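You operate a simulated robot arm through the tools that you are given. There is no shell and no other tool. Be economical: measure what you need, move in short steps, check, and stop when the job is done.

Carry out the task below with a simulated two-armed robot. There is one attempt and no reset: what you move stays moved.

Task
Take the orange pot and put it on the brown tile. Take the white jug and leave it on the shelf under the middle bench. Put one of the long clay lumps from the top of the small bench on the beige ribbed tile there. Take the grey tin from the door end of the plank table and leave it on the far end of the plank table. Put the black brush on the top of the tall rack. Take the small tile marked "95" from the door end of the plank table and leave it on the square tile on the door end of the plank table. Pull the narrow drawer open. Do these in any order. Set down upright: white jug.

The check looks at the end state, three seconds after you hand in, the way a careful person would. Anything else that was tipped, shoved, dropped, spilled or broken makes it a failure.

Robot
Two 7-joint arms with two-finger parallel grippers on one trunk, on a base that drives. Base frame: it is fixed to the floor where the robot stands at the start and does not move with it; the origin is under the middle of the robot, x ahead of it, y to its left, z up. Units: m, degrees, N and s.
The left shoulder is at the start at [0.11, 0.169, 1.387], the right one opposite. With the tool pointing down near the work surface each hand reaches from about 0.38 to 0.72 m from the robot's upright axis, wherever it stands, measured 20 degrees to its own side. Places, roughly: black brush (3x3x10 cm) [-0.3, -2.7, 0.8]; brown tile (9x9x2 cm) [0.8, 0.5, 0.9]; far end of the plank table [-2.7, -3.4, 0.7]; grey tin (8x8x7 cm) [-0.3, -2.5, 0.7]; long clay lump (9x6x4 cm) [0.9, -0.4, 0.9]; narrow drawer [0.2, -4.4, 0.7]; orange pot (7x7x6 cm) [0.8, 0, 0.9]; ribbed tile (10x10x2 cm) [0.7, -0.4, 0.8]; shelf under the middle bench [-0.8, -0.7, 0.3]; small tile [-0.5, -2.75, 0.75]; square tile (10x10x2 cm) [-0.8, -3.1, 0.7]; top of the tall rack [-0.9, -4.8, 1.4]; white jug [0.75, 0.25, 1]. Payload 1.57 kg a hand.
The TCP of each hand is the grasp point between the finger pads, 0.03 m short of the fingertips. In the tool frame z runs along the fingers and y along their closing line. Largest opening 0.08 m; finger width 0.017, thickness 0.012; the body of the gripper, 0.04 by 0.082 m, starts 0.08 m behind the TCP.
Orientation is told as [roll, pitch, yaw] about the base's x, y, z axes, in that order, counted from this pose: with the fingers straight down and closing along the base's y, the tool's x points along the base's -x, its y along +y and its z along -z.

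Tools
- The arms move only by the tool nudge_tool. It takes "left_series", "right_series" or both (then of equal length, played together; a hand with none holds still); each is a list of rows, each a list of 2 entries, a list of its own where there are three numbers: the shift along the base's x, y, z in m, then the turn, a rotation vector about the base's x, y, z in degrees. In form: [[[dx, dy, dz], [wx, wy, wz]], ...]. A call has 1 to 10 rows; each row shifts and turns the commanded pose from where the row before left it. "left_gripper" and "right_gripper" are, for a hand that has rows, the opening in per cent of the stroke, from 0 (shut) to 100 (fully open), set as the call begins (left out, the last holds). Each row takes 0.2 s and may step no farther than 0.05 m and 8.6 degrees from the row before; otherwise, or with a gripper value out of range, the whole call is refused. Where a pose cannot be reached the arm comes as near as it can. A force on the tool above 40 N (or 10 N above the force at the start of the call, whichever is more), or a blocked arm, ends the call early, and 0.2 s more pass. Each finger travels about 0.072 m/s and halts on what it meets, pressing with about 39 N; the grip force reading is that of the motor and also rises with nothing between the fingers. The clock runs only during rows and for 0.2 s after the last one: add rows that do not move to give the fingers time. It gives the time, the measured TCP pose, the force on the tool (base axes), the opening and the grip force at its end, in the units of the frame above (readings bear some noise), with the torque about the TCP (base axes, N m) and any sound that the robot's microphone picked up, and new pictures: "pictures" is both (left out), scene, wrist or none (wrist: the cameras of the hands that moved).
- Cameras (640 x 400 px; columns grow to the right, rows downward): "scene" is now at [0.1234, -0.0357, 1.5477]; the picture's right is [-0.65, -0.76, 0.00], its down [-0.70, 0.60, -0.38] and it looks along [0.29, -0.24, -0.93] (base axes); focal length 214 px, centre (320, 200). "left" rides on the left gripper at [0.072, 0.007, -0.122] in its tool frame; the picture's right is [-0.09, 1.00, 0.00], its down [-0.84, -0.08, -0.54] and it looks along [-0.54, -0.05, 0.84] (tool axes); focal length 238 px, centre (320, 200). "right" rides on the right gripper at [0.072, -0.007, -0.122] in its tool frame; the picture's right is [0.09, 1.00, 0.00], its down [-0.84, 0.08, -0.54] and it looks along [-0.54, 0.05, 0.84] (tool axes); focal length 238 px, centre (320, 200). There is no depth. A picture from a camera that has moved, and an enlarged one, comes with that camera's place and axes in the base frame and with its lens.
- slide_trunk(by): slides the trunk up (or, below 0, down) by that many m; the arms and the scene camera ride with it, the base frame stays. It gives what a move gives, with no picture.
- roll_base(legs): drives the robot by 1 to 6 legs, each [ahead, left, turn to the left] in m, m and degrees, along the robot's own axes; the way and the turn of a leg run together, so that a leg with both is an arc; at most 1.5 m and 180 degrees a leg. The arms and the cameras ride along, it lands a little off, and it stops where it bumps. It gives what a move gives, and a new picture of the scene camera.
- pan_tilt(pan, tilt): turns the head with the scene camera to pan (to the left, within 86 degrees either way) and tilt (down, from -29 to 69), counted from straight ahead of the robot. It gives what a move gives, and a new picture of the scene camera.
- zoom(camera, box): a new picture of the part [left, top, right, bottom] of that camera's present view, enlarged. The clock stands still meanwhile.
- close_job(): hands the job in; it is judged then, once.

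Go step by step. Nothing tells you exact positions but the pictures and the camera data: compare them with the known pose of the tool, close in by small moves and look again before you grip or let go. The budget is 196 turns and 260 pictures, counting those below and the enlarged ones. Unless the task says otherwise, let go and move clear before handing in.

The tools are called after ">>>" as a command line: name --argument value ..., lists and objects as JSON in quotes. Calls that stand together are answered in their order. nudge_tool: Moves the arms, as the interface text tells. Its arguments: {"type":"object","properties":{"left_series":{"type":"array","items":{"type":"array"}},"left_gripper":{"type":"number"},"right_series":{"type":"array","items":{"type":"array"}},"right_gripper":{"type":"number"},"pictures":{"type":"string","enum":["both","scene","wrist","none"]}},"required":[]} The other tools are called the same way: slide_trunk (by) slides the trunk up or down; roll_base (legs) drives the base; pan_tilt (pan, tilt) turns the head that bears the scene camera; zoom (camera, box) takes an enlarged picture of a part of a camera's view; close_job () hands the job in.

At the start:

```text
time_s: 0.0
left_tool_pos: [0.7004, 0.2341, 1.1133]
left_tool_rot: [0.0, 0.0, -0.1]
left_force: [0.1, 0.2, -0.2]
left_ft_torque: [-0.03, 0.01, 0.0]
left_width: 0.0798
left_gripper_force: 0.1
right_tool_pos: [0.6394, -0.2699, 1.1265]
right_tool_rot: [0.0, 0.1, 0.0]
right_force: [-1.3, -0.4, -0.1]
right_ft_torque: [-0.02, 0.01, 0.0]
right_width: 0.0803
right_gripper_force: 0.0
trunk travel left (down, up): [-0.701, 0.189]
robot x, y, heading: [0.0029, 0.0017, 0.2]
head pan, tilt: [-40.5, 67.9]
```

scene: 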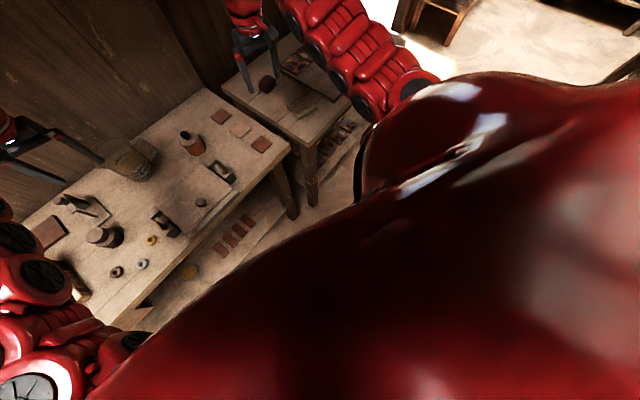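
right: 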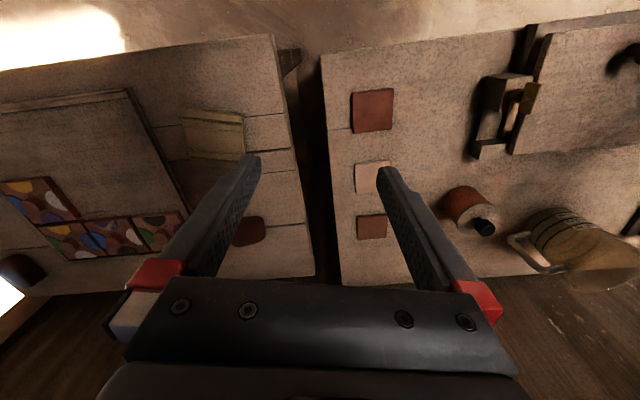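
left: 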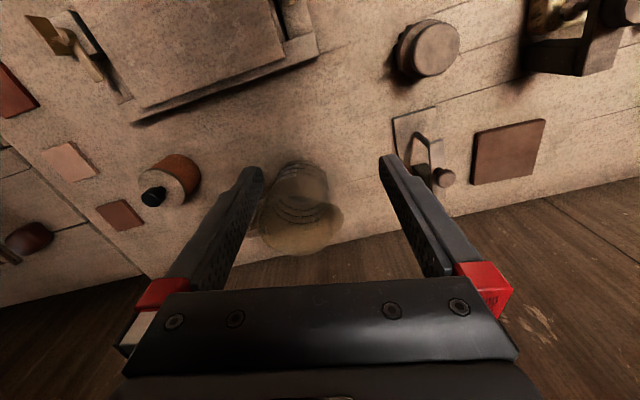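

I can see the bench ahead with pot, jug and tiles, but the head is turned aside. I'll turn the head to look straight at the bench first.

>>> pan_tilt --pan 0 --tilt 45

>>> zoom --camera "left" --box '[120, 80, 560, 300]'

```text
time_s: 1.1
left_tool_pos: [0.6997, 0.2353, 1.1155]
left_tool_rot: [0.0, 0.0, -0.1]
left_force: [-0.5, 0.7, 1.1]
left_ft_torque: [0.0, -0.01, 0.02]
left_width: 0.08
left_gripper_force: 0.1
right_tool_pos: [0.6399, -0.2687, 1.1261]
right_tool_rot: [0.0, 0.1, 0.0]
right_force: [0.0, 0.0, 0.4]
right_ft_torque: [0.01, 0.03, 0.0]
right_width: 0.08
right_gripper_force: 0.1
trunk travel left (down, up): [-0.701, 0.189]
robot x, y, heading: [0.0013, 0.002, -0.1]
head pan, tilt: [0.0, 45.0]
camera scene: at [0.1613, 0.0013, 1.5756], right [0.0, -1.0, 0.0], down [-0.71, 0.0, -0.71], along [0.71, 0.0, -0.71], focal length 214 px, centre (320, 200)
```

scene: 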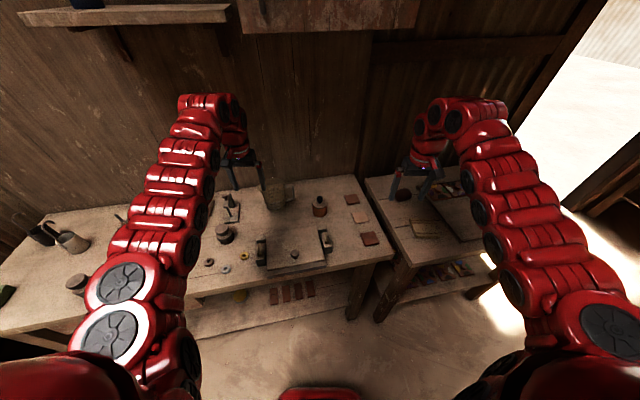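

```text
1.45 times, centred on (340, 190) of left
camera zoom: at [0.6285, 0.2408, 1.2354], right [0.09, 1.0, 0.0], down [0.84, -0.08, 0.54], along [0.54, -0.05, -0.84], focal length 347 px, centre (291, 214)
```

zoom: 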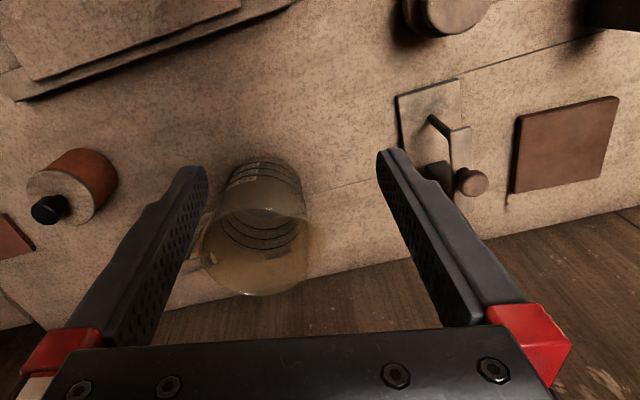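

The bench top seems to be about z 0.875; pot lid is near (0.777, -0.006, 0.936). I take a closer look at the bench items.

>>> zoom --camera "scene" --box '[180, 150, 400, 290]'

>>> zoom --camera "right" --box '[420, 140, 640, 300]'

```text
2.86 times, centred on (290, 220) of scene
camera zoom: at [0.1613, 0.0013, 1.5756], right [0.0, -1.0, 0.0], down [-0.71, 0.0, -0.71], along [0.71, 0.0, -0.71], focal length 613 px, centre (406, 143)
```

zoom: 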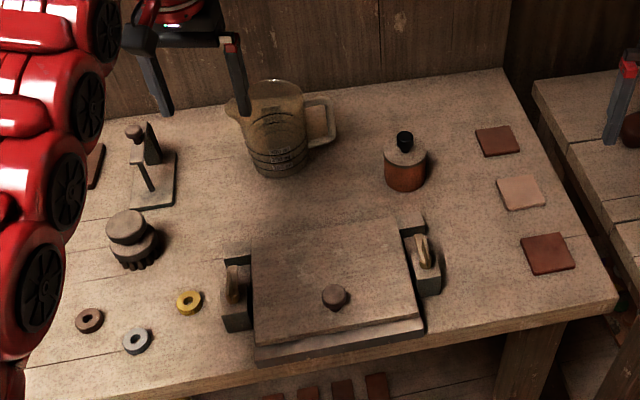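

```text
2.50 times, centred on (530, 220) of right
camera zoom: at [0.5687, -0.2761, 1.2485], right [-0.09, 1.0, 0.0], down [0.84, 0.08, 0.54], along [0.54, 0.05, -0.84], focal length 596 px, centre (-205, 150)
```

zoom: 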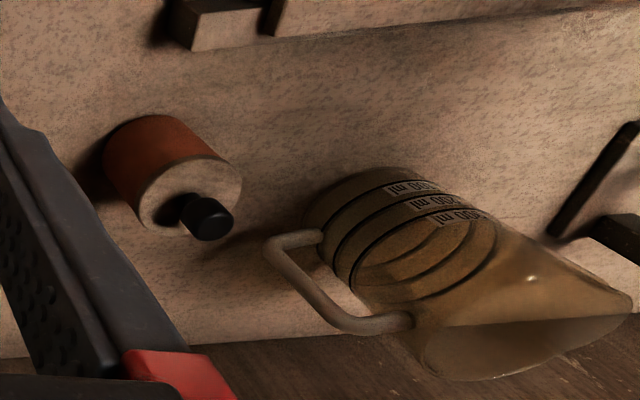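

The pot is an orange jar with a black cap, and the jug is a clear measuring jug with its handle toward -y and its spout toward +y. I look around before planning the carrying.

>>> pan_tilt --pan -86 --tilt 25

```text
time_s: 2.7
left_tool_pos: [0.7011, 0.2351, 1.1142]
left_tool_rot: [0.0, 0.0, 0.1]
left_force: [0.2, -0.8, 0.1]
left_ft_torque: [0.0, 0.01, -0.04]
left_width: 0.0797
left_gripper_force: 0.1
right_tool_pos: [0.6403, -0.2683, 1.1276]
right_tool_rot: [0.0, 0.0, 0.0]
right_force: [0.1, 0.1, -0.3]
right_ft_torque: [0.02, 0.0, -0.01]
right_width: 0.0802
right_gripper_force: 0.1
trunk travel left (down, up): [-0.701, 0.189]
robot x, y, heading: [-0.002, -0.0004, -0.2]
head pan, tilt: [-85.9, 25.0]
camera scene: at [0.0867, -0.0905, 1.6063], right [-1.0, -0.07, 0.0], down [-0.03, 0.42, -0.91], along [0.06, -0.9, -0.42], focal length 214 px, centre (320, 200)
```

scene: 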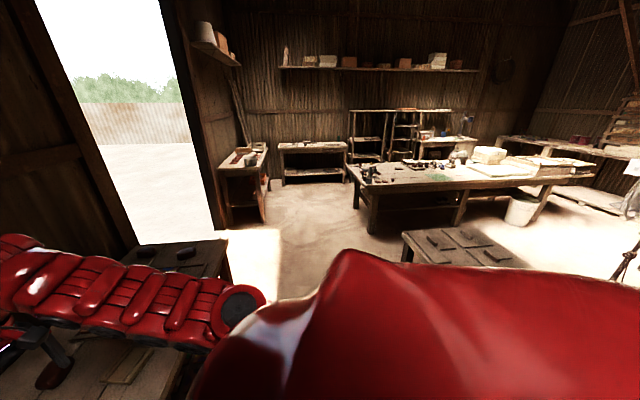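

Pot is slightly beyond tool-down reach, so I drive a little ahead and to the right; fingertips (1.08) clear the jug rim (~1.01). Then I look at the bench from there.

>>> roll_base --legs '[[0.1, -0.1, 0]]'

>>> pan_tilt --pan 0 --tilt 55

```text
time_s: 4.0
left_tool_pos: [0.8018, 0.1376, 1.1136]
left_tool_rot: [0.1, 0.0, 0.1]
left_force: [-0.7, 0.5, 0.0]
left_ft_torque: [-0.03, -0.04, -0.03]
left_width: 0.0799
left_gripper_force: 0.0
right_tool_pos: [0.7399, -0.3656, 1.1284]
right_tool_rot: [-0.1, -0.1, 0.0]
right_force: [0.2, 0.6, -0.4]
right_ft_torque: [-0.01, -0.01, 0.0]
right_width: 0.0797
right_gripper_force: 0.1
trunk travel left (down, up): [-0.701, 0.189]
robot x, y, heading: [0.1016, -0.0939, -0.2]
head pan, tilt: [-85.9, 25.0]
camera scene: at [0.1859, -0.1861, 1.6065], right [-1.0, -0.07, 0.0], down [-0.03, 0.42, -0.91], along [0.06, -0.9, -0.42], focal length 214 px, centre (320, 200)
```

scene: 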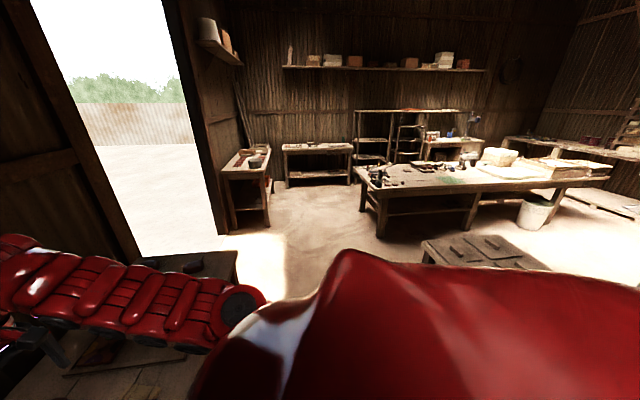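

```text
time_s: 5.6
left_tool_pos: [0.8011, 0.1369, 1.1141]
left_tool_rot: [-0.1, 0.1, 0.0]
left_force: [-0.3, -0.3, 0.5]
left_ft_torque: [0.02, -0.02, 0.0]
left_width: 0.0799
left_gripper_force: 0.1
right_tool_pos: [0.7403, -0.3664, 1.127]
right_tool_rot: [0.0, 0.0, -0.1]
right_force: [0.2, 0.2, 0.6]
right_ft_torque: [-0.01, 0.01, -0.01]
right_width: 0.0802
right_gripper_force: 0.1
trunk travel left (down, up): [-0.701, 0.189]
robot x, y, heading: [0.0988, -0.0986, -0.1]
head pan, tilt: [0.0, 55.0]
camera scene: at [0.2527, -0.0952, 1.5623], right [0.0, -1.0, 0.0], down [-0.82, 0.0, -0.57], along [0.57, 0.0, -0.82], focal length 214 px, centre (320, 200)
```

scene: 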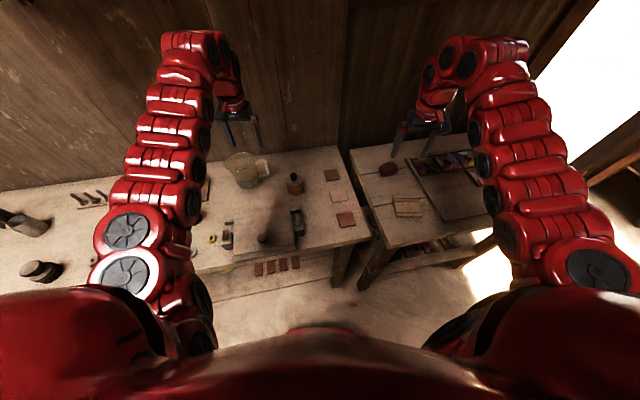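

The base moved as asked. I move the left hand above the pot at (0.777, -0.006) and look with its camera.

>>> nudge_tool --left_series '[[[-0.006, -0.036, 0], [0, 0, 0]], [[-0.006, -0.036, 0], [0, 0, 0]], [[-0.006, -0.036, 0], [0, 0, 0]], [[-0.006, -0.035, 0], [0, 0, 0]], [[0, 0, 0], [0, 0, 0]]]' --left_gripper 100 --pictures "wrist"

```text
time_s: 6.8
left_tool_pos: [0.7798, -0.006, 1.1133]
left_tool_rot: [0.0, 0.1, 0.1]
left_force: [0.4, -0.4, 0.3]
left_ft_torque: [-0.02, 0.02, -0.03]
left_width: 0.0802
left_gripper_force: 0.0
right_tool_pos: [0.7394, -0.3659, 1.1278]
right_tool_rot: [0.1, -0.1, 0.0]
right_force: [0.9, -0.3, 0.2]
right_ft_torque: [0.02, 0.01, 0.01]
right_width: 0.0801
right_gripper_force: 0.0
trunk travel left (down, up): [-0.701, 0.189]
robot x, y, heading: [0.0998, -0.0943, -0.1]
head pan, tilt: [0.0, 55.0]
camera left: at [0.7075, 0.0007, 1.2347], right [0.09, 1.0, 0.0], down [0.84, -0.08, 0.54], along [0.54, -0.05, -0.84], focal length 238 px, centre (320, 200)
```

left: 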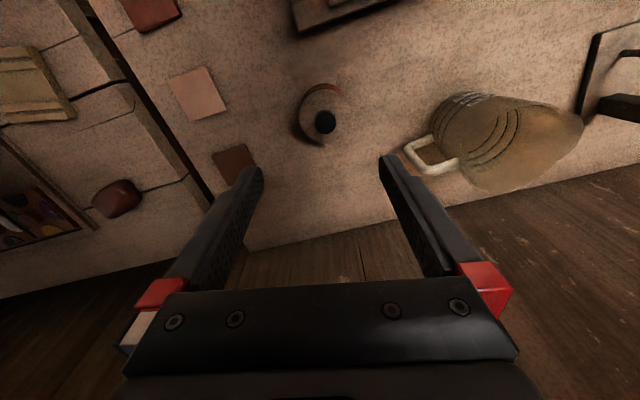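

The pot's centre sits at about (0.777, -0.002). I descend part way, centred on it, and check.

>>> nudge_tool --left_series '[[[-0.003, 0.004, -0.04], [0, 0, 0]], [[0, 0, -0.04], [0, 0, 0]], [[0, 0, -0.03], [0, 0, 0]], [[0, 0, 0], [0, 0, 0]]]' --pictures "wrist"

>>> zoom --camera "scene" --box '[200, 100, 400, 225]'

```text
time_s: 7.8
left_tool_pos: [0.7769, -0.001, 1.0042]
left_tool_rot: [0.0, 0.1, 0.1]
left_force: [-0.6, 0.8, -0.1]
left_ft_torque: [0.01, -0.02, -0.04]
left_width: 0.08
left_gripper_force: 0.0
right_tool_pos: [0.7399, -0.3657, 1.1273]
right_tool_rot: [0.0, 0.0, 0.1]
right_force: [-0.5, 0.8, 0.0]
right_ft_torque: [0.02, -0.04, -0.02]
right_width: 0.0802
right_gripper_force: 0.0
trunk travel left (down, up): [-0.701, 0.189]
robot x, y, heading: [0.099, -0.0969, 0.0]
head pan, tilt: [0.0, 55.0]
camera left: at [0.7053, 0.0062, 1.125], right [0.09, 1.0, 0.0], down [0.84, -0.08, 0.54], along [0.54, -0.05, -0.84], focal length 238 px, centre (320, 200)
```

left: 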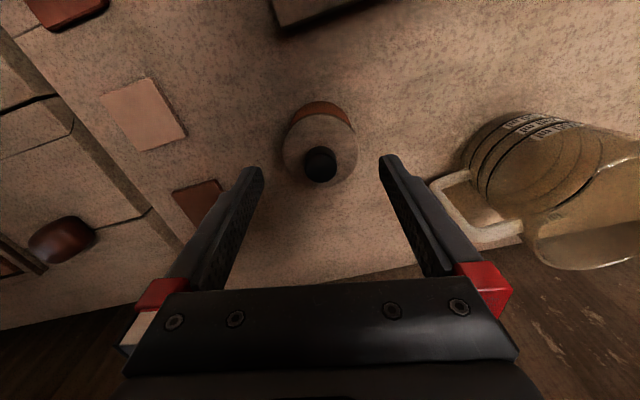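

```text
3.20 times, centred on (300, 162) of scene
camera zoom: at [0.2526, -0.095, 1.5623], right [0.0, -1.0, 0.0], down [-0.82, 0.0, -0.57], along [0.57, 0.0, -0.82], focal length 686 px, centre (384, 320)
```

zoom: 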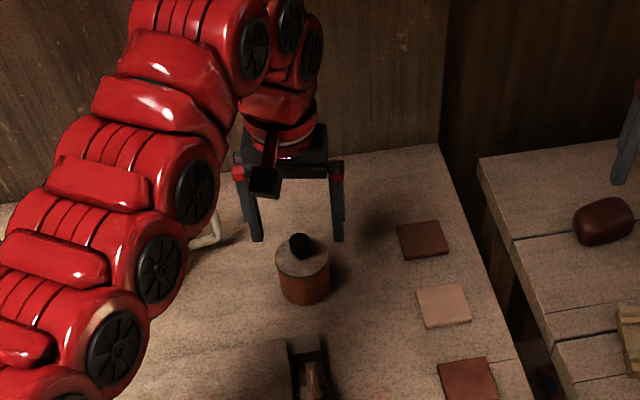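

Centred well; disc diameter about 6.2 cm. I go down to grip height and close.

>>> nudge_tool --left_series '[[[0, 0.001, -0.035], [0, 0, 0]], [[0, 0, -0.03], [0, 0, 0]], [[0, 0, -0.024], [0, 0, 0]], [[0, 0, 0], [0, 0, 0]]]' --pictures "wrist"

```text
time_s: 8.8
left_tool_pos: [0.7773, -0.0004, 0.9165]
left_tool_rot: [0.0, 0.0, 0.0]
left_force: [1.1, -0.2, 0.0]
left_ft_torque: [-0.04, 0.02, 0.0]
left_width: 0.08
left_gripper_force: 0.0
right_tool_pos: [0.74, -0.3654, 1.1275]
right_tool_rot: [0.0, 0.0, 0.0]
right_force: [-0.2, 0.8, 0.7]
right_ft_torque: [0.01, -0.02, 0.03]
right_width: 0.08
right_gripper_force: 0.1
trunk travel left (down, up): [-0.701, 0.189]
robot x, y, heading: [0.0997, -0.0954, -0.0]
head pan, tilt: [0.0, 55.0]
camera left: at [0.704, 0.0058, 1.0375], right [0.09, 1.0, 0.0], down [0.84, -0.08, 0.54], along [0.54, -0.05, -0.84], focal length 238 px, centre (320, 200)
```

left: 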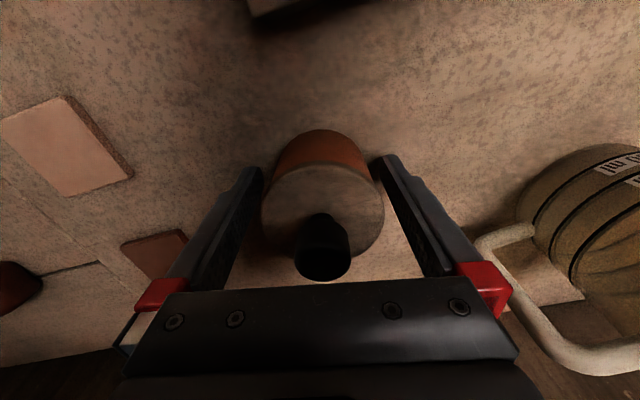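

The fingers straddle the pot. Closing now, then a small lift to check.

>>> nudge_tool --left_series '[[[0, 0, 0], [0, 0, 0]], [[0, 0, 0], [0, 0, 0]], [[0, 0, 0], [0, 0, 0]]]' --left_gripper 0 --pictures "none"

>>> nudge_tool --left_series '[[[0, 0, 0.03], [0, 0, 0]], [[0, 0, 0.05], [0, 0, 0]], [[0, 0, 0.05], [0, 0, 0]], [[0, 0, 0.05], [0, 0, 0]], [[0, 0, 0.04], [0, 0, 0]], [[0, 0, 0], [0, 0, 0]]]' --pictures "both"

```text
time_s: 9.6
left_tool_pos: [0.7768, 0.0002, 0.9159]
left_tool_rot: [0.0, -0.1, 0.0]
left_force: [0.1, 1.7, 0.1]
left_ft_torque: [0.03, 0.01, -0.03]
left_width: 0.0621
left_gripper_force: 39.1
right_tool_pos: [0.7401, -0.3654, 1.128]
right_tool_rot: [0.1, 0.1, -0.1]
right_force: [-0.2, -0.2, 0.2]
right_ft_torque: [-0.01, 0.01, 0.0]
right_width: 0.08
right_gripper_force: 0.1
trunk travel left (down, up): [-0.701, 0.189]
robot x, y, heading: [0.1045, -0.0998, -0.2]
head pan, tilt: [0.0, 55.0]
heard: snap
```

```text
time_s: 11.0
left_tool_pos: [0.7765, -0.0, 1.1328]
left_tool_rot: [0.0, 0.1, 0.0]
left_force: [0.1, -0.4, -0.4]
left_ft_torque: [0.0, 0.01, -0.03]
left_width: 0.0624
left_gripper_force: 39.1
right_tool_pos: [0.7397, -0.3661, 1.1272]
right_tool_rot: [-0.1, -0.1, 0.0]
right_force: [-0.6, -0.2, 0.6]
right_ft_torque: [0.01, -0.03, 0.03]
right_width: 0.0799
right_gripper_force: 0.0
trunk travel left (down, up): [-0.701, 0.189]
robot x, y, heading: [0.0996, -0.0942, -0.2]
head pan, tilt: [0.0, 55.0]
camera scene: at [0.2533, -0.0948, 1.5621], right [0.0, -1.0, 0.0], down [-0.82, 0.0, -0.57], along [0.57, 0.0, -0.82], focal length 214 px, centre (320, 200)
camera left: at [0.7042, 0.007, 1.2543], right [0.09, 1.0, 0.0], down [0.84, -0.08, 0.54], along [0.54, -0.05, -0.84], focal length 238 px, centre (320, 200)
```

scene: 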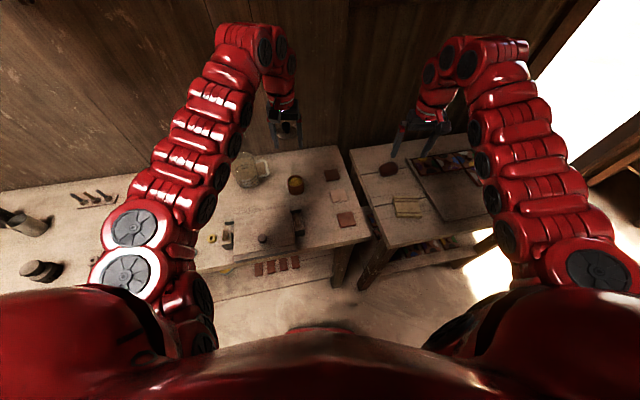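
left: 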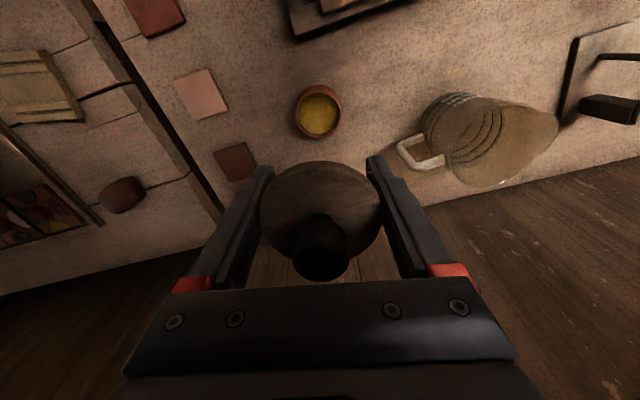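

A snap: the lid came away and the open pot (yellow inside) stayed on the bench. I zoom to see how lid and pot look before lowering it back on.

>>> zoom --camera "left" --box '[220, 60, 460, 300]'

>>> zoom --camera "scene" --box '[220, 90, 360, 220]'

```text
1.67 times, centred on (340, 180) of left
camera zoom: at [0.7042, 0.007, 1.2543], right [0.09, 1.0, 0.0], down [0.84, -0.08, 0.54], along [0.54, -0.05, -0.84], focal length 397 px, centre (287, 233)
```

zoom: 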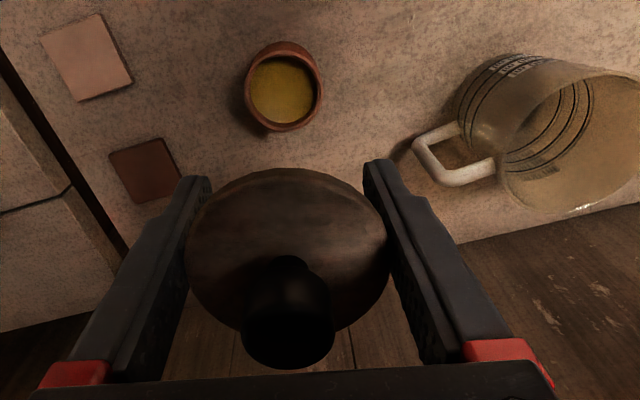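

```text
3.08 times, centred on (290, 155) of scene
camera zoom: at [0.2533, -0.0948, 1.5621], right [0.0, -1.0, 0.0], down [-0.82, 0.0, -0.57], along [0.57, 0.0, -0.82], focal length 660 px, centre (412, 338)
```

zoom: 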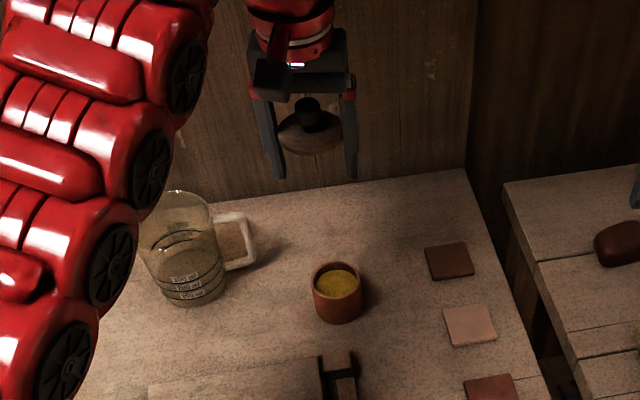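

The lid (6.2 cm disc with knob) is in the left hand; the open pot stands undisturbed at (0.777, -0.002). I'll keep the lid in the left hand, carry the pot with the right hand, and put the lid back on afterwards. First I shift the base left and move the lid aside.

>>> nudge_tool --left_series '[[[0, 0.035, 0.02], [0, 0, 0]], [[0, 0.035, 0.02], [0, 0, 0]], [[0, 0.035, 0.02], [0, 0, 0]], [[0, 0, 0], [0, 0, 0]]]' --pictures "none"

>>> roll_base --legs '[[0, 0.15, 0]]'

>>> nudge_tool --right_series '[[[0.009, 0.045, 0], [0, 0, 0]], [[0.009, 0.045, 0], [0, 0, 0]], [[0.009, 0.045, 0], [0, 0, 0]], [[0.009, 0.045, 0], [0, 0, 0]], [[0, 0.03, 0], [0, 0, 0]], [[0, 0, 0], [0, 0, 0]]]' --right_gripper 100 --pictures "wrist"

```text
time_s: 12.0
left_tool_pos: [0.7931, 0.105, 1.1545]
left_tool_rot: [0.0, 0.0, -0.1]
left_force: [-0.2, -0.2, 0.5]
left_ft_torque: [0.01, 0.0, 0.02]
left_width: 0.0622
left_gripper_force: 39.0
left hand out of reach, approached as far as the arm can: row 1, 2, 3
right_tool_pos: [0.7393, -0.3669, 1.127]
right_tool_rot: [0.0, 0.0, 0.1]
right_force: [-0.3, -0.1, 0.4]
right_ft_torque: [0.01, -0.03, -0.02]
right_width: 0.08
right_gripper_force: 0.0
trunk travel left (down, up): [-0.701, 0.189]
robot x, y, heading: [0.0977, -0.0963, -0.2]
head pan, tilt: [0.0, 55.0]
```

```text
time_s: 13.4
left_tool_pos: [0.7937, 0.2509, 1.1549]
left_tool_rot: [0.0, 0.0, -0.1]
left_force: [0.7, 0.2, -1.4]
left_ft_torque: [0.0, 0.01, -0.05]
left_width: 0.0621
left_gripper_force: 39.2
right_tool_pos: [0.7406, -0.22, 1.1271]
right_tool_rot: [0.1, 0.0, -0.1]
right_force: [0.4, -0.6, 0.1]
right_ft_torque: [-0.03, -0.01, 0.01]
right_width: 0.0801
right_gripper_force: 0.0
trunk travel left (down, up): [-0.701, 0.189]
robot x, y, heading: [0.1011, 0.0542, -0.1]
head pan, tilt: [0.0, 55.0]
camera scene: at [0.2529, 0.0507, 1.5623], right [0.0, -1.0, 0.0], down [-0.82, 0.0, -0.57], along [0.57, 0.0, -0.82], focal length 214 px, centre (320, 200)
```

scene: 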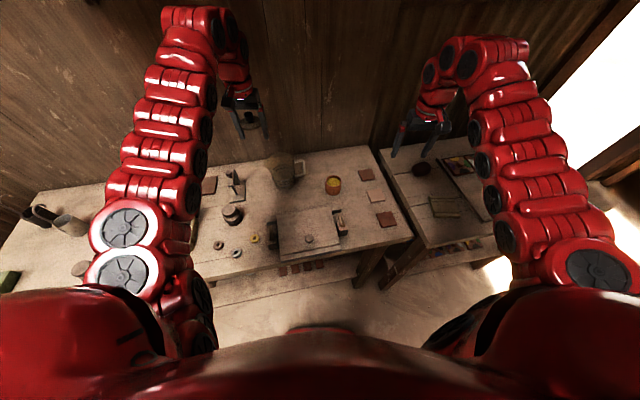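

```text
time_s: 14.8
left_tool_pos: [0.7949, 0.2522, 1.1539]
left_tool_rot: [0.0, 0.0, 0.0]
left_force: [0.2, -0.1, -0.8]
left_ft_torque: [0.01, -0.01, 0.0]
left_width: 0.0622
left_gripper_force: 39.2
right_tool_pos: [0.7782, -0.0104, 1.1288]
right_tool_rot: [0.0, 0.1, -0.1]
right_force: [-0.2, 0.1, -0.5]
right_ft_torque: [-0.01, 0.0, 0.02]
right_width: 0.08
right_gripper_force: 0.1
trunk travel left (down, up): [-0.701, 0.189]
robot x, y, heading: [0.1014, 0.0534, -0.2]
head pan, tilt: [0.0, 55.0]
camera right: at [0.7071, -0.0171, 1.2487], right [-0.09, 1.0, 0.0], down [0.84, 0.08, 0.54], along [0.54, 0.05, -0.84], focal length 238 px, centre (320, 200)
```

right: 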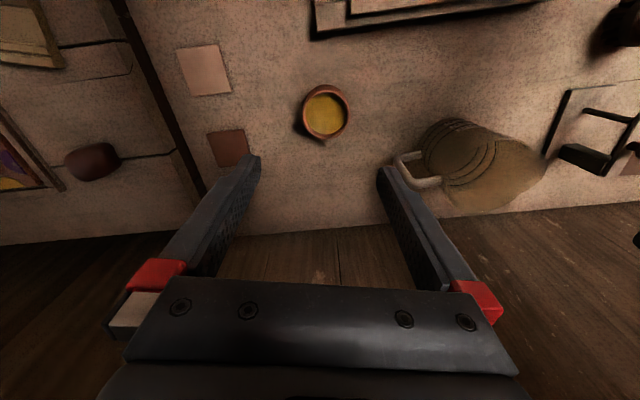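

Right hand is nearly above the pot. I centre it and go down around the pot, with a look on the way.

>>> nudge_tool --right_series '[[[-0.002, 0.008, -0.04], [0, 0, 0]], [[0, 0, -0.05], [0, 0, 0]], [[0, 0, -0.05], [0, 0, 0]], [[0, 0, 0], [0, 0, 0]]]' --pictures "wrist"

```text
time_s: 15.8
left_tool_pos: [0.7917, 0.252, 1.1548]
left_tool_rot: [0.0, 0.0, 0.0]
left_force: [-0.1, 0.4, 0.0]
left_ft_torque: [-0.01, 0.01, -0.01]
left_width: 0.0622
left_gripper_force: 39.0
right_tool_pos: [0.7723, -0.0043, 0.9858]
right_tool_rot: [0.0, -0.1, -0.2]
right_force: [0.8, -0.2, 0.1]
right_ft_torque: [-0.01, 0.01, 0.02]
right_width: 0.08
right_gripper_force: 0.0
trunk travel left (down, up): [-0.701, 0.189]
robot x, y, heading: [0.1022, 0.0511, -0.1]
head pan, tilt: [0.0, 55.0]
camera right: at [0.701, -0.0104, 1.1073], right [-0.09, 1.0, 0.0], down [0.84, 0.08, 0.54], along [0.54, 0.05, -0.84], focal length 238 px, centre (320, 200)
```

right: 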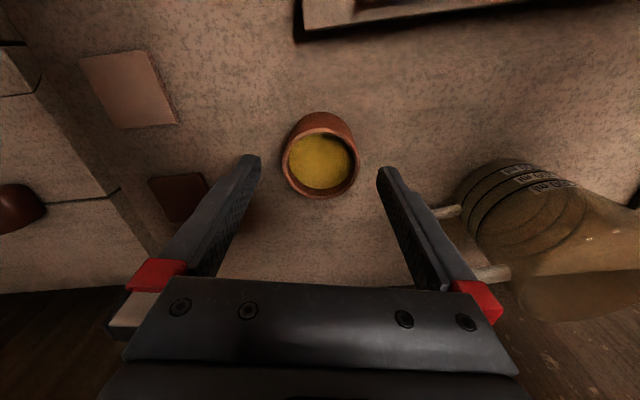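

Rim is centred within millimetres. I go down to grip height and close.

>>> nudge_tool --right_series '[[[0.005, 0.002, -0.03], [0, 0, 0]], [[0, 0, -0.03], [0, 0, 0]], [[0, 0, -0.015], [0, 0, 0]], [[0, 0, 0], [0, 0, 0]]]' --pictures "wrist"

```text
time_s: 16.8
left_tool_pos: [0.7932, 0.2524, 1.153]
left_tool_rot: [-0.1, 0.1, 0.0]
left_force: [0.4, -1.2, -0.8]
left_ft_torque: [0.0, -0.01, 0.0]
left_width: 0.0622
left_gripper_force: 38.7
right_tool_pos: [0.7785, -0.0013, 0.9105]
right_tool_rot: [0.0, 0.0, -0.1]
right_force: [0.0, -0.7, 0.0]
right_ft_torque: [0.01, 0.0, 0.01]
right_width: 0.0799
right_gripper_force: 0.1
trunk travel left (down, up): [-0.701, 0.189]
robot x, y, heading: [0.0983, 0.0506, 0.1]
head pan, tilt: [0.0, 55.0]
camera right: at [0.7077, -0.0069, 1.032], right [-0.09, 1.0, 0.0], down [0.84, 0.08, 0.54], along [0.54, 0.05, -0.84], focal length 238 px, centre (320, 200)
```

right: 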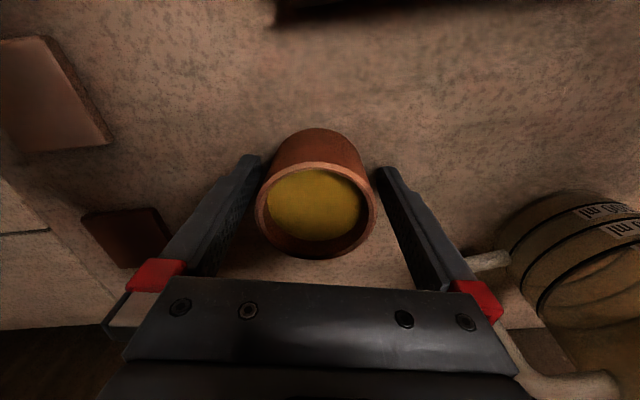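

Pot is between the pads. Closing and lifting gently.

>>> nudge_tool --right_series '[[[0, 0, 0], [0, 0, 0]], [[0, 0, 0], [0, 0, 0]], [[0, 0, 0], [0, 0, 0]]]' --right_gripper 0 --pictures "none"

>>> nudge_tool --right_series '[[[0, 0, 0.02], [0, 0, 0]], [[0, 0, 0.03], [0, 0, 0]], [[0, 0, 0.03], [0, 0, 0]], [[0, 0, 0.03], [0, 0, 0]], [[0, 0, 0.03], [0, 0, 0]], [[0, 0, 0.03], [0, 0, 0]], [[0, 0, 0.02], [0, 0, 0]], [[0, 0, 0], [0, 0, 0]]]' --pictures "both"

```text
time_s: 17.6
left_tool_pos: [0.7936, 0.2525, 1.1541]
left_tool_rot: [0.0, 0.0, 0.1]
left_force: [-0.4, -0.1, -0.6]
left_ft_torque: [0.02, 0.01, 0.04]
left_width: 0.0621
left_gripper_force: 39.3
right_tool_pos: [0.7783, -0.001, 0.911]
right_tool_rot: [0.0, 0.1, -0.1]
right_force: [-0.1, -2.9, 0.1]
right_ft_torque: [-0.06, -0.09, 0.0]
right_width: 0.0617
right_gripper_force: 39.0
trunk travel left (down, up): [-0.701, 0.189]
robot x, y, heading: [0.1014, 0.0505, -0.3]
head pan, tilt: [0.0, 55.0]
```

```text
time_s: 19.4
left_tool_pos: [0.7952, 0.2513, 1.1538]
left_tool_rot: [0.0, 0.0, 0.0]
left_force: [-0.7, -0.7, -0.1]
left_ft_torque: [0.03, 0.02, -0.02]
left_width: 0.0623
left_gripper_force: 38.8
right_tool_pos: [0.7805, 0.001, 1.1003]
right_tool_rot: [0.0, 0.0, -0.1]
right_force: [-0.2, -0.5, -5.6]
right_ft_torque: [0.0, 0.01, -0.01]
right_width: 0.0618
right_gripper_force: 39.0
trunk travel left (down, up): [-0.701, 0.189]
robot x, y, heading: [0.1008, 0.0523, -0.2]
head pan, tilt: [0.0, 55.0]
camera scene: at [0.2539, 0.0517, 1.5621], right [0.0, -1.0, 0.0], down [-0.82, 0.0, -0.57], along [0.57, 0.0, -0.82], focal length 214 px, centre (320, 200)
camera right: at [0.7095, -0.0064, 1.2212], right [-0.09, 1.0, 0.0], down [0.84, 0.08, 0.54], along [0.54, 0.05, -0.84], focal length 238 px, centre (320, 200)
```

scene: 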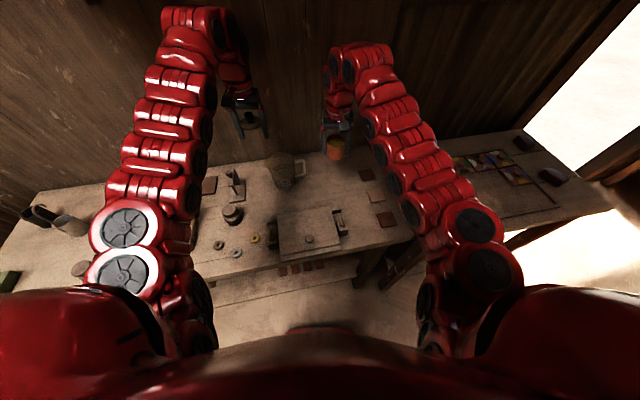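
right: 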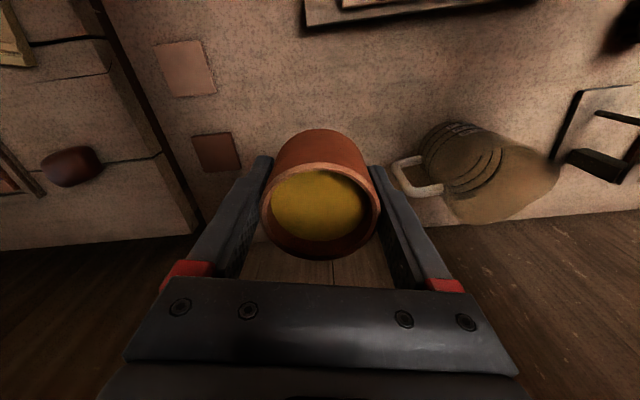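

The pot is held upright, bottom about 1.065, well above the jug. I roll left 0.52 m to bring the right hand over the brown tile.

>>> roll_base --legs '[[0, 0.26, 0], [0, 0.26, 0]]'

>>> zoom --camera "right" --box '[0, 0, 640, 400]'

```text
time_s: 22.7
left_tool_pos: [0.8013, 0.7584, 1.1528]
left_tool_rot: [0.0, -0.1, -0.8]
left_force: [0.4, -0.5, -0.1]
left_ft_torque: [0.0, 0.0, -0.04]
left_width: 0.0625
left_gripper_force: 39.0
right_tool_pos: [0.7836, 0.5072, 1.1005]
right_tool_rot: [-0.1, -0.1, -0.9]
right_force: [1.0, -0.9, -5.0]
right_ft_torque: [0.05, 0.02, 0.02]
right_width: 0.062
right_gripper_force: 38.7
trunk travel left (down, up): [-0.701, 0.189]
robot x, y, heading: [0.1072, 0.5711, -0.9]
head pan, tilt: [0.0, 55.0]
camera scene: at [0.2583, 0.5658, 1.5622], right [-0.01, -1.0, 0.0], down [-0.82, 0.01, -0.57], along [0.57, -0.01, -0.82], focal length 214 px, centre (320, 200)
```

scene: 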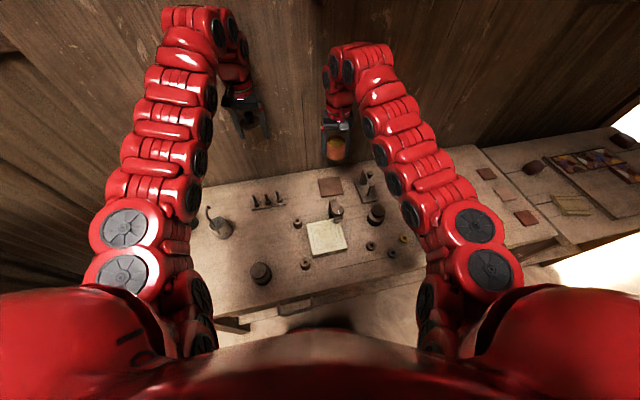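

```text
1.00 times, centred on (320, 200) of right (not enlarged: the box is as wide or as high as the picture)
camera zoom: at [0.7131, 0.5013, 1.221], right [-0.08, 1.0, 0.0], down [0.84, 0.06, 0.54], along [0.54, 0.04, -0.84], focal length 238 px, centre (320, 200)
```

zoom: 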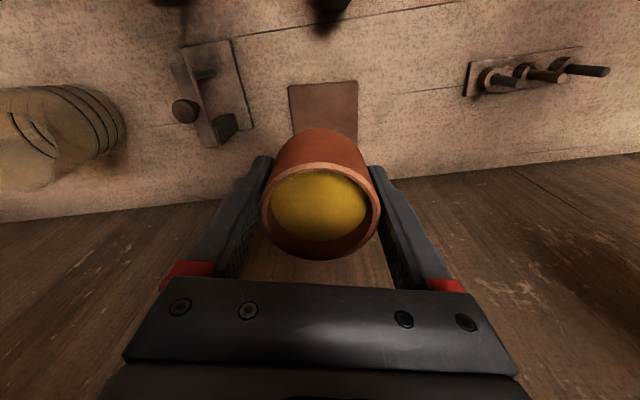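

The tile's centre is about (0.798, 0.514). I shift over it and lower partway.

>>> nudge_tool --right_series '[[[0.007, 0.003, -0.02], [0, 0, 0]], [[0.007, 0.004, -0.04], [0, 0, 0]], [[0, 0, -0.04], [0, 0, 0]], [[0, 0, -0.03], [0, 0, 0]], [[0, 0, -0.01], [0, 0, 0]], [[0, 0, 0], [0, 0, 0]]]' --pictures "both"

>>> zoom --camera "scene" --box '[260, 110, 420, 230]'

```text
time_s: 24.1
left_tool_pos: [0.8025, 0.7588, 1.1539]
left_tool_rot: [0.0, 0.0, -0.8]
left_force: [-0.3, -0.4, -1.1]
left_ft_torque: [0.02, -0.01, -0.03]
left_width: 0.0624
left_gripper_force: 38.6
right_tool_pos: [0.7998, 0.5149, 0.9575]
right_tool_rot: [0.0, 0.0, -0.8]
right_force: [-0.6, 0.4, -4.9]
right_ft_torque: [0.0, 0.0, -0.01]
right_width: 0.0619
right_gripper_force: 38.6
trunk travel left (down, up): [-0.701, 0.189]
robot x, y, heading: [0.1051, 0.5673, -1.1]
head pan, tilt: [0.0, 55.0]
camera scene: at [0.2582, 0.5662, 1.5622], right [-0.01, -1.0, 0.0], down [-0.82, 0.01, -0.57], along [0.57, -0.01, -0.82], focal length 214 px, centre (320, 200)
camera right: at [0.7274, 0.5099, 1.0792], right [-0.08, 1.0, 0.0], down [0.84, 0.07, 0.54], along [0.54, 0.04, -0.84], focal length 238 px, centre (320, 200)
```

scene: 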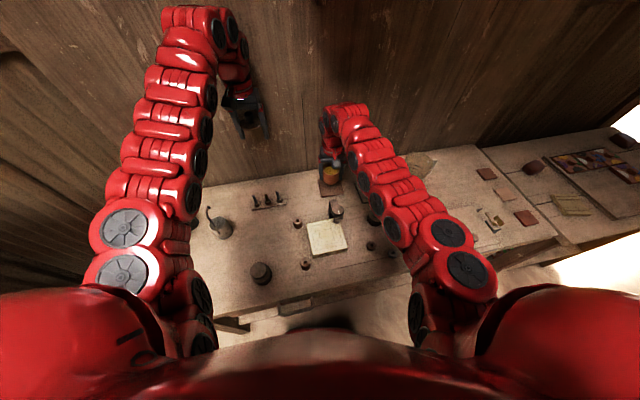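
right: 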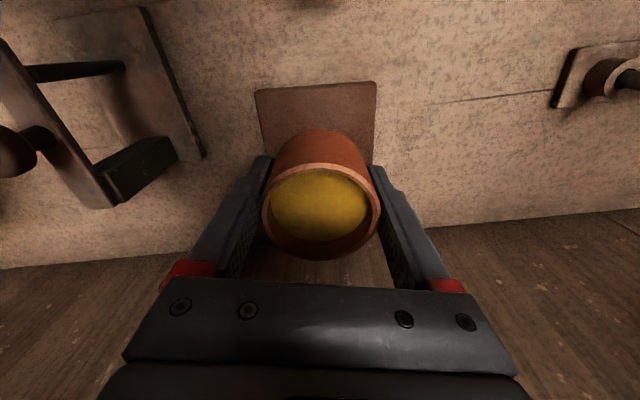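

```text
3.33 times, centred on (340, 170) of scene
camera zoom: at [0.2582, 0.5662, 1.5622], right [-0.01, -1.0, 0.0], down [-0.82, 0.01, -0.57], along [0.57, -0.01, -0.82], focal length 715 px, centre (253, 300)
```

zoom: 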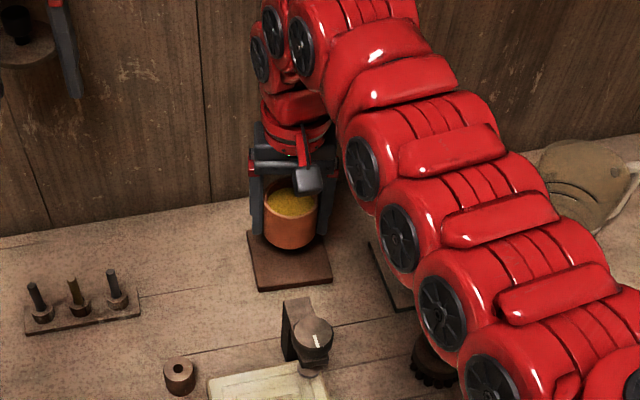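

Nearly centred; I correct by a few mm and lower gently until contact.

>>> nudge_tool --right_series '[[[-0.004, -0.006, -0.008], [0, 0, 0]], [[0, 0, -0.008], [0, 0, 0]], [[0, 0, -0.005], [0, 0, 0]], [[0, 0, -0.003], [0, 0, 0]], [[0, 0, 0], [0, 0, 0]]]' --pictures "none"

```text
time_s: 25.3
left_tool_pos: [0.8006, 0.7593, 1.1528]
left_tool_rot: [0.0, 0.0, -0.7]
left_force: [0.1, -0.7, -0.2]
left_ft_torque: [-0.02, 0.01, 0.02]
left_width: 0.0624
left_gripper_force: 39.1
right_tool_pos: [0.7957, 0.5097, 0.9363]
right_tool_rot: [0.0, 0.0, -0.8]
right_force: [0.8, 0.0, -5.7]
right_ft_torque: [0.02, 0.02, 0.0]
right_width: 0.0617
right_gripper_force: 39.3
trunk travel left (down, up): [-0.701, 0.189]
robot x, y, heading: [0.1021, 0.5676, -0.6]
head pan, tilt: [0.0, 55.0]
```

>>> nudge_tool --right_series '[[[0, 0, -0.003], [0, 0, 0]], [[0, 0, -0.002], [0, 0, 0]], [[0, 0, 0], [0, 0, 0]]]' --pictures "none"

>>> zoom --camera "scene" --box '[300, 130, 360, 210]'

```text
time_s: 26.1
left_tool_pos: [0.8009, 0.7588, 1.1535]
left_tool_rot: [0.0, 0.0, -0.7]
left_force: [0.4, -0.2, 0.6]
left_ft_torque: [0.01, 0.01, 0.01]
left_width: 0.0625
left_gripper_force: 38.8
right_tool_pos: [0.7941, 0.5096, 0.9308]
right_tool_rot: [0.0, 0.0, -0.9]
right_force: [0.3, 0.6, -5.0]
right_ft_torque: [0.0, 0.02, 0.01]
right_width: 0.0618
right_gripper_force: 39.0
trunk travel left (down, up): [-0.701, 0.189]
robot x, y, heading: [0.1106, 0.5655, -0.8]
head pan, tilt: [0.0, 55.0]
```

```text
5.00 times, centred on (330, 170) of scene
camera zoom: at [0.2583, 0.5664, 1.5622], right [-0.01, -1.0, 0.0], down [-0.82, 0.01, -0.57], along [0.57, -0.01, -0.82], focal length 1072 px, centre (270, 350)
```

zoom: 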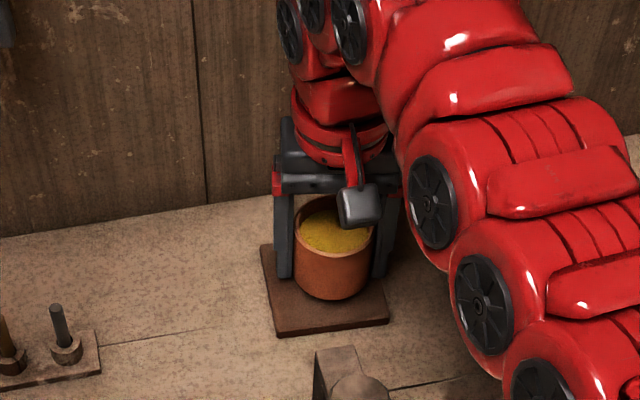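

No contact yet (still full weight); tiny further steps down.

>>> nudge_tool --right_series '[[[0, 0, -0.002], [0, 0, 0]], [[0, 0, -0.002], [0, 0, 0]], [[0, 0, 0], [0, 0, 0]]]' --pictures "none"

>>> nudge_tool --right_series '[[[0, 0, -0.002], [0, 0, 0]], [[0, 0, -0.002], [0, 0, 0]], [[0, 0, 0], [0, 0, 0]]]' --pictures "none"

```text
time_s: 26.9
left_tool_pos: [0.8013, 0.7588, 1.1531]
left_tool_rot: [0.1, -0.1, -0.8]
left_force: [0.6, -0.2, -0.2]
left_ft_torque: [0.01, 0.0, -0.01]
left_width: 0.0621
left_gripper_force: 39.3
right_tool_pos: [0.7939, 0.5088, 0.9266]
right_tool_rot: [-0.1, 0.1, -0.9]
right_force: [0.4, -0.4, -5.7]
right_ft_torque: [-0.01, 0.02, -0.01]
right_width: 0.0618
right_gripper_force: 39.3
trunk travel left (down, up): [-0.701, 0.189]
robot x, y, heading: [0.1033, 0.5675, -0.9]
head pan, tilt: [0.0, 55.0]
```

```text
time_s: 27.7
left_tool_pos: [0.8015, 0.7586, 1.1527]
left_tool_rot: [0.1, -0.1, -0.9]
left_force: [0.0, 0.0, -0.7]
left_ft_torque: [0.0, -0.04, -0.01]
left_width: 0.0623
left_gripper_force: 39.3
right_tool_pos: [0.7938, 0.5084, 0.9226]
right_tool_rot: [0.0, 0.0, -0.9]
right_force: [0.4, -0.3, -6.2]
right_ft_torque: [0.07, 0.03, 0.05]
right_width: 0.0617
right_gripper_force: 38.5
trunk travel left (down, up): [-0.701, 0.189]
robot x, y, heading: [0.1065, 0.5686, -0.8]
head pan, tilt: [0.0, 55.0]
```

>>> nudge_tool --right_series '[[[0, 0, -0.002], [0, 0, 0]], [[0, 0, 0], [0, 0, 0]]]' --pictures "none"

>>> nudge_tool --right_series '[[[0, 0, -0.002], [0, 0, 0]], [[0, 0, 0], [0, 0, 0]]]' --pictures "none"

>>> zoom --camera "scene" --box '[300, 150, 360, 200]'

```text
time_s: 28.3
left_tool_pos: [0.8003, 0.7587, 1.1548]
left_tool_rot: [-0.1, -0.1, -0.8]
left_force: [-0.3, -0.3, -0.3]
left_ft_torque: [0.02, 0.0, 0.01]
left_width: 0.0624
left_gripper_force: 38.7
right_tool_pos: [0.7939, 0.508, 0.9222]
right_tool_rot: [0.0, -0.4, -0.9]
right_force: [3.9, -1.9, 12.9]
right_ft_torque: [-0.16, 0.22, 0.03]
right_width: 0.062
right_gripper_force: 38.9
trunk travel left (down, up): [-0.701, 0.189]
robot x, y, heading: [0.108, 0.5644, -0.7]
head pan, tilt: [0.0, 55.0]
```

```text
time_s: 28.9
left_tool_pos: [0.7992, 0.7591, 1.155]
left_tool_rot: [0.1, -0.1, -0.7]
left_force: [-0.5, 0.3, -0.1]
left_ft_torque: [0.04, 0.0, 0.02]
left_width: 0.0622
left_gripper_force: 39.1
right_tool_pos: [0.7925, 0.5093, 0.9229]
right_tool_rot: [0.0, -0.4, -0.9]
right_force: [10.6, -1.1, 29.1]
right_ft_torque: [-0.26, 0.31, 0.11]
right_width: 0.062
right_gripper_force: 38.9
trunk travel left (down, up): [-0.701, 0.189]
robot x, y, heading: [0.1053, 0.5664, -0.6]
head pan, tilt: [0.0, 55.0]
```

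```text
8.00 times, centred on (330, 175) of scene
camera zoom: at [0.2551, 0.5665, 1.5628], right [-0.01, -1.0, 0.0], down [-0.82, 0.01, -0.57], along [0.57, -0.01, -0.82], focal length 1716 px, centre (240, 400)
```

zoom: 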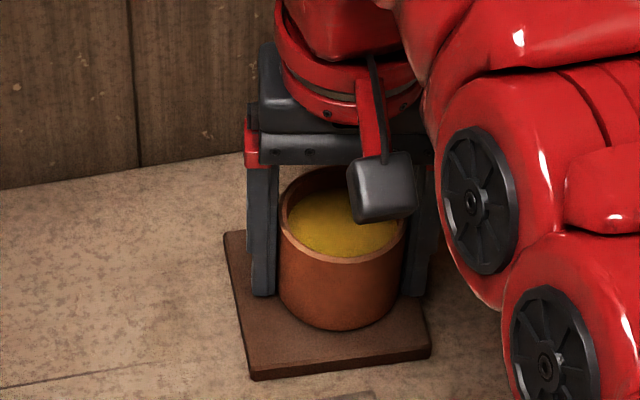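

Contact found at TCP 0.922. I ease the pressure, open, and rise clear.

>>> nudge_tool --right_series '[[[0, 0, 0.003], [0, 0, 0]], [[0, 0, 0], [0, 0, 0]]]' --pictures "none"

>>> nudge_tool --right_series '[[[0, 0, 0], [0, 0, 0]], [[0, 0, 0], [0, 0, 0]], [[0, 0, 0], [0, 0, 0]]]' --right_gripper 100 --pictures "wrist"

```text
time_s: 29.5
left_tool_pos: [0.8016, 0.7593, 1.1542]
left_tool_rot: [0.0, -0.1, -0.7]
left_force: [0.2, 0.1, -0.7]
left_ft_torque: [0.0, 0.02, -0.01]
left_width: 0.0623
left_gripper_force: 39.2
right_tool_pos: [0.7931, 0.5082, 0.9224]
right_tool_rot: [0.0, 0.0, -0.9]
right_force: [7.9, -1.5, 15.6]
right_ft_torque: [-0.07, -0.29, -0.01]
right_width: 0.0621
right_gripper_force: 39.0
trunk travel left (down, up): [-0.701, 0.189]
robot x, y, heading: [0.1036, 0.5686, -0.8]
head pan, tilt: [0.0, 55.0]
```

```text
time_s: 30.3
left_tool_pos: [0.8006, 0.7584, 1.1535]
left_tool_rot: [0.1, 0.1, -0.8]
left_force: [0.1, -0.8, 0.2]
left_ft_torque: [-0.01, 0.0, 0.01]
left_width: 0.0621
left_gripper_force: 39.1
right_tool_pos: [0.7933, 0.5089, 0.9236]
right_tool_rot: [0.1, 0.1, -0.8]
right_force: [-0.5, 0.0, 0.0]
right_ft_torque: [-0.02, 0.01, -0.01]
right_width: 0.0801
right_gripper_force: 0.1
trunk travel left (down, up): [-0.701, 0.189]
robot x, y, heading: [0.1034, 0.57, -0.9]
head pan, tilt: [0.0, 55.0]
camera right: at [0.7223, 0.5033, 1.0431], right [-0.08, 1.0, 0.0], down [0.84, 0.07, 0.54], along [0.54, 0.04, -0.84], focal length 238 px, centre (320, 200)
```

right: 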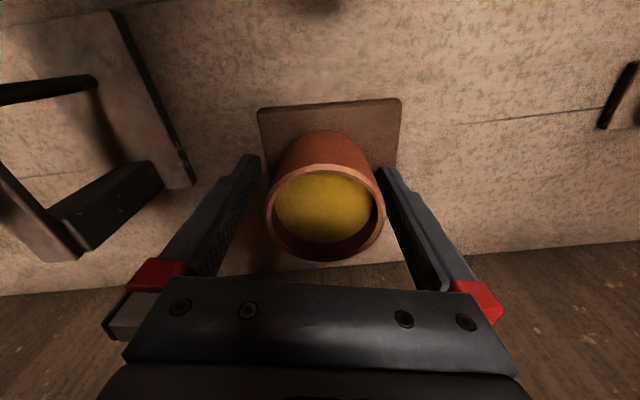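

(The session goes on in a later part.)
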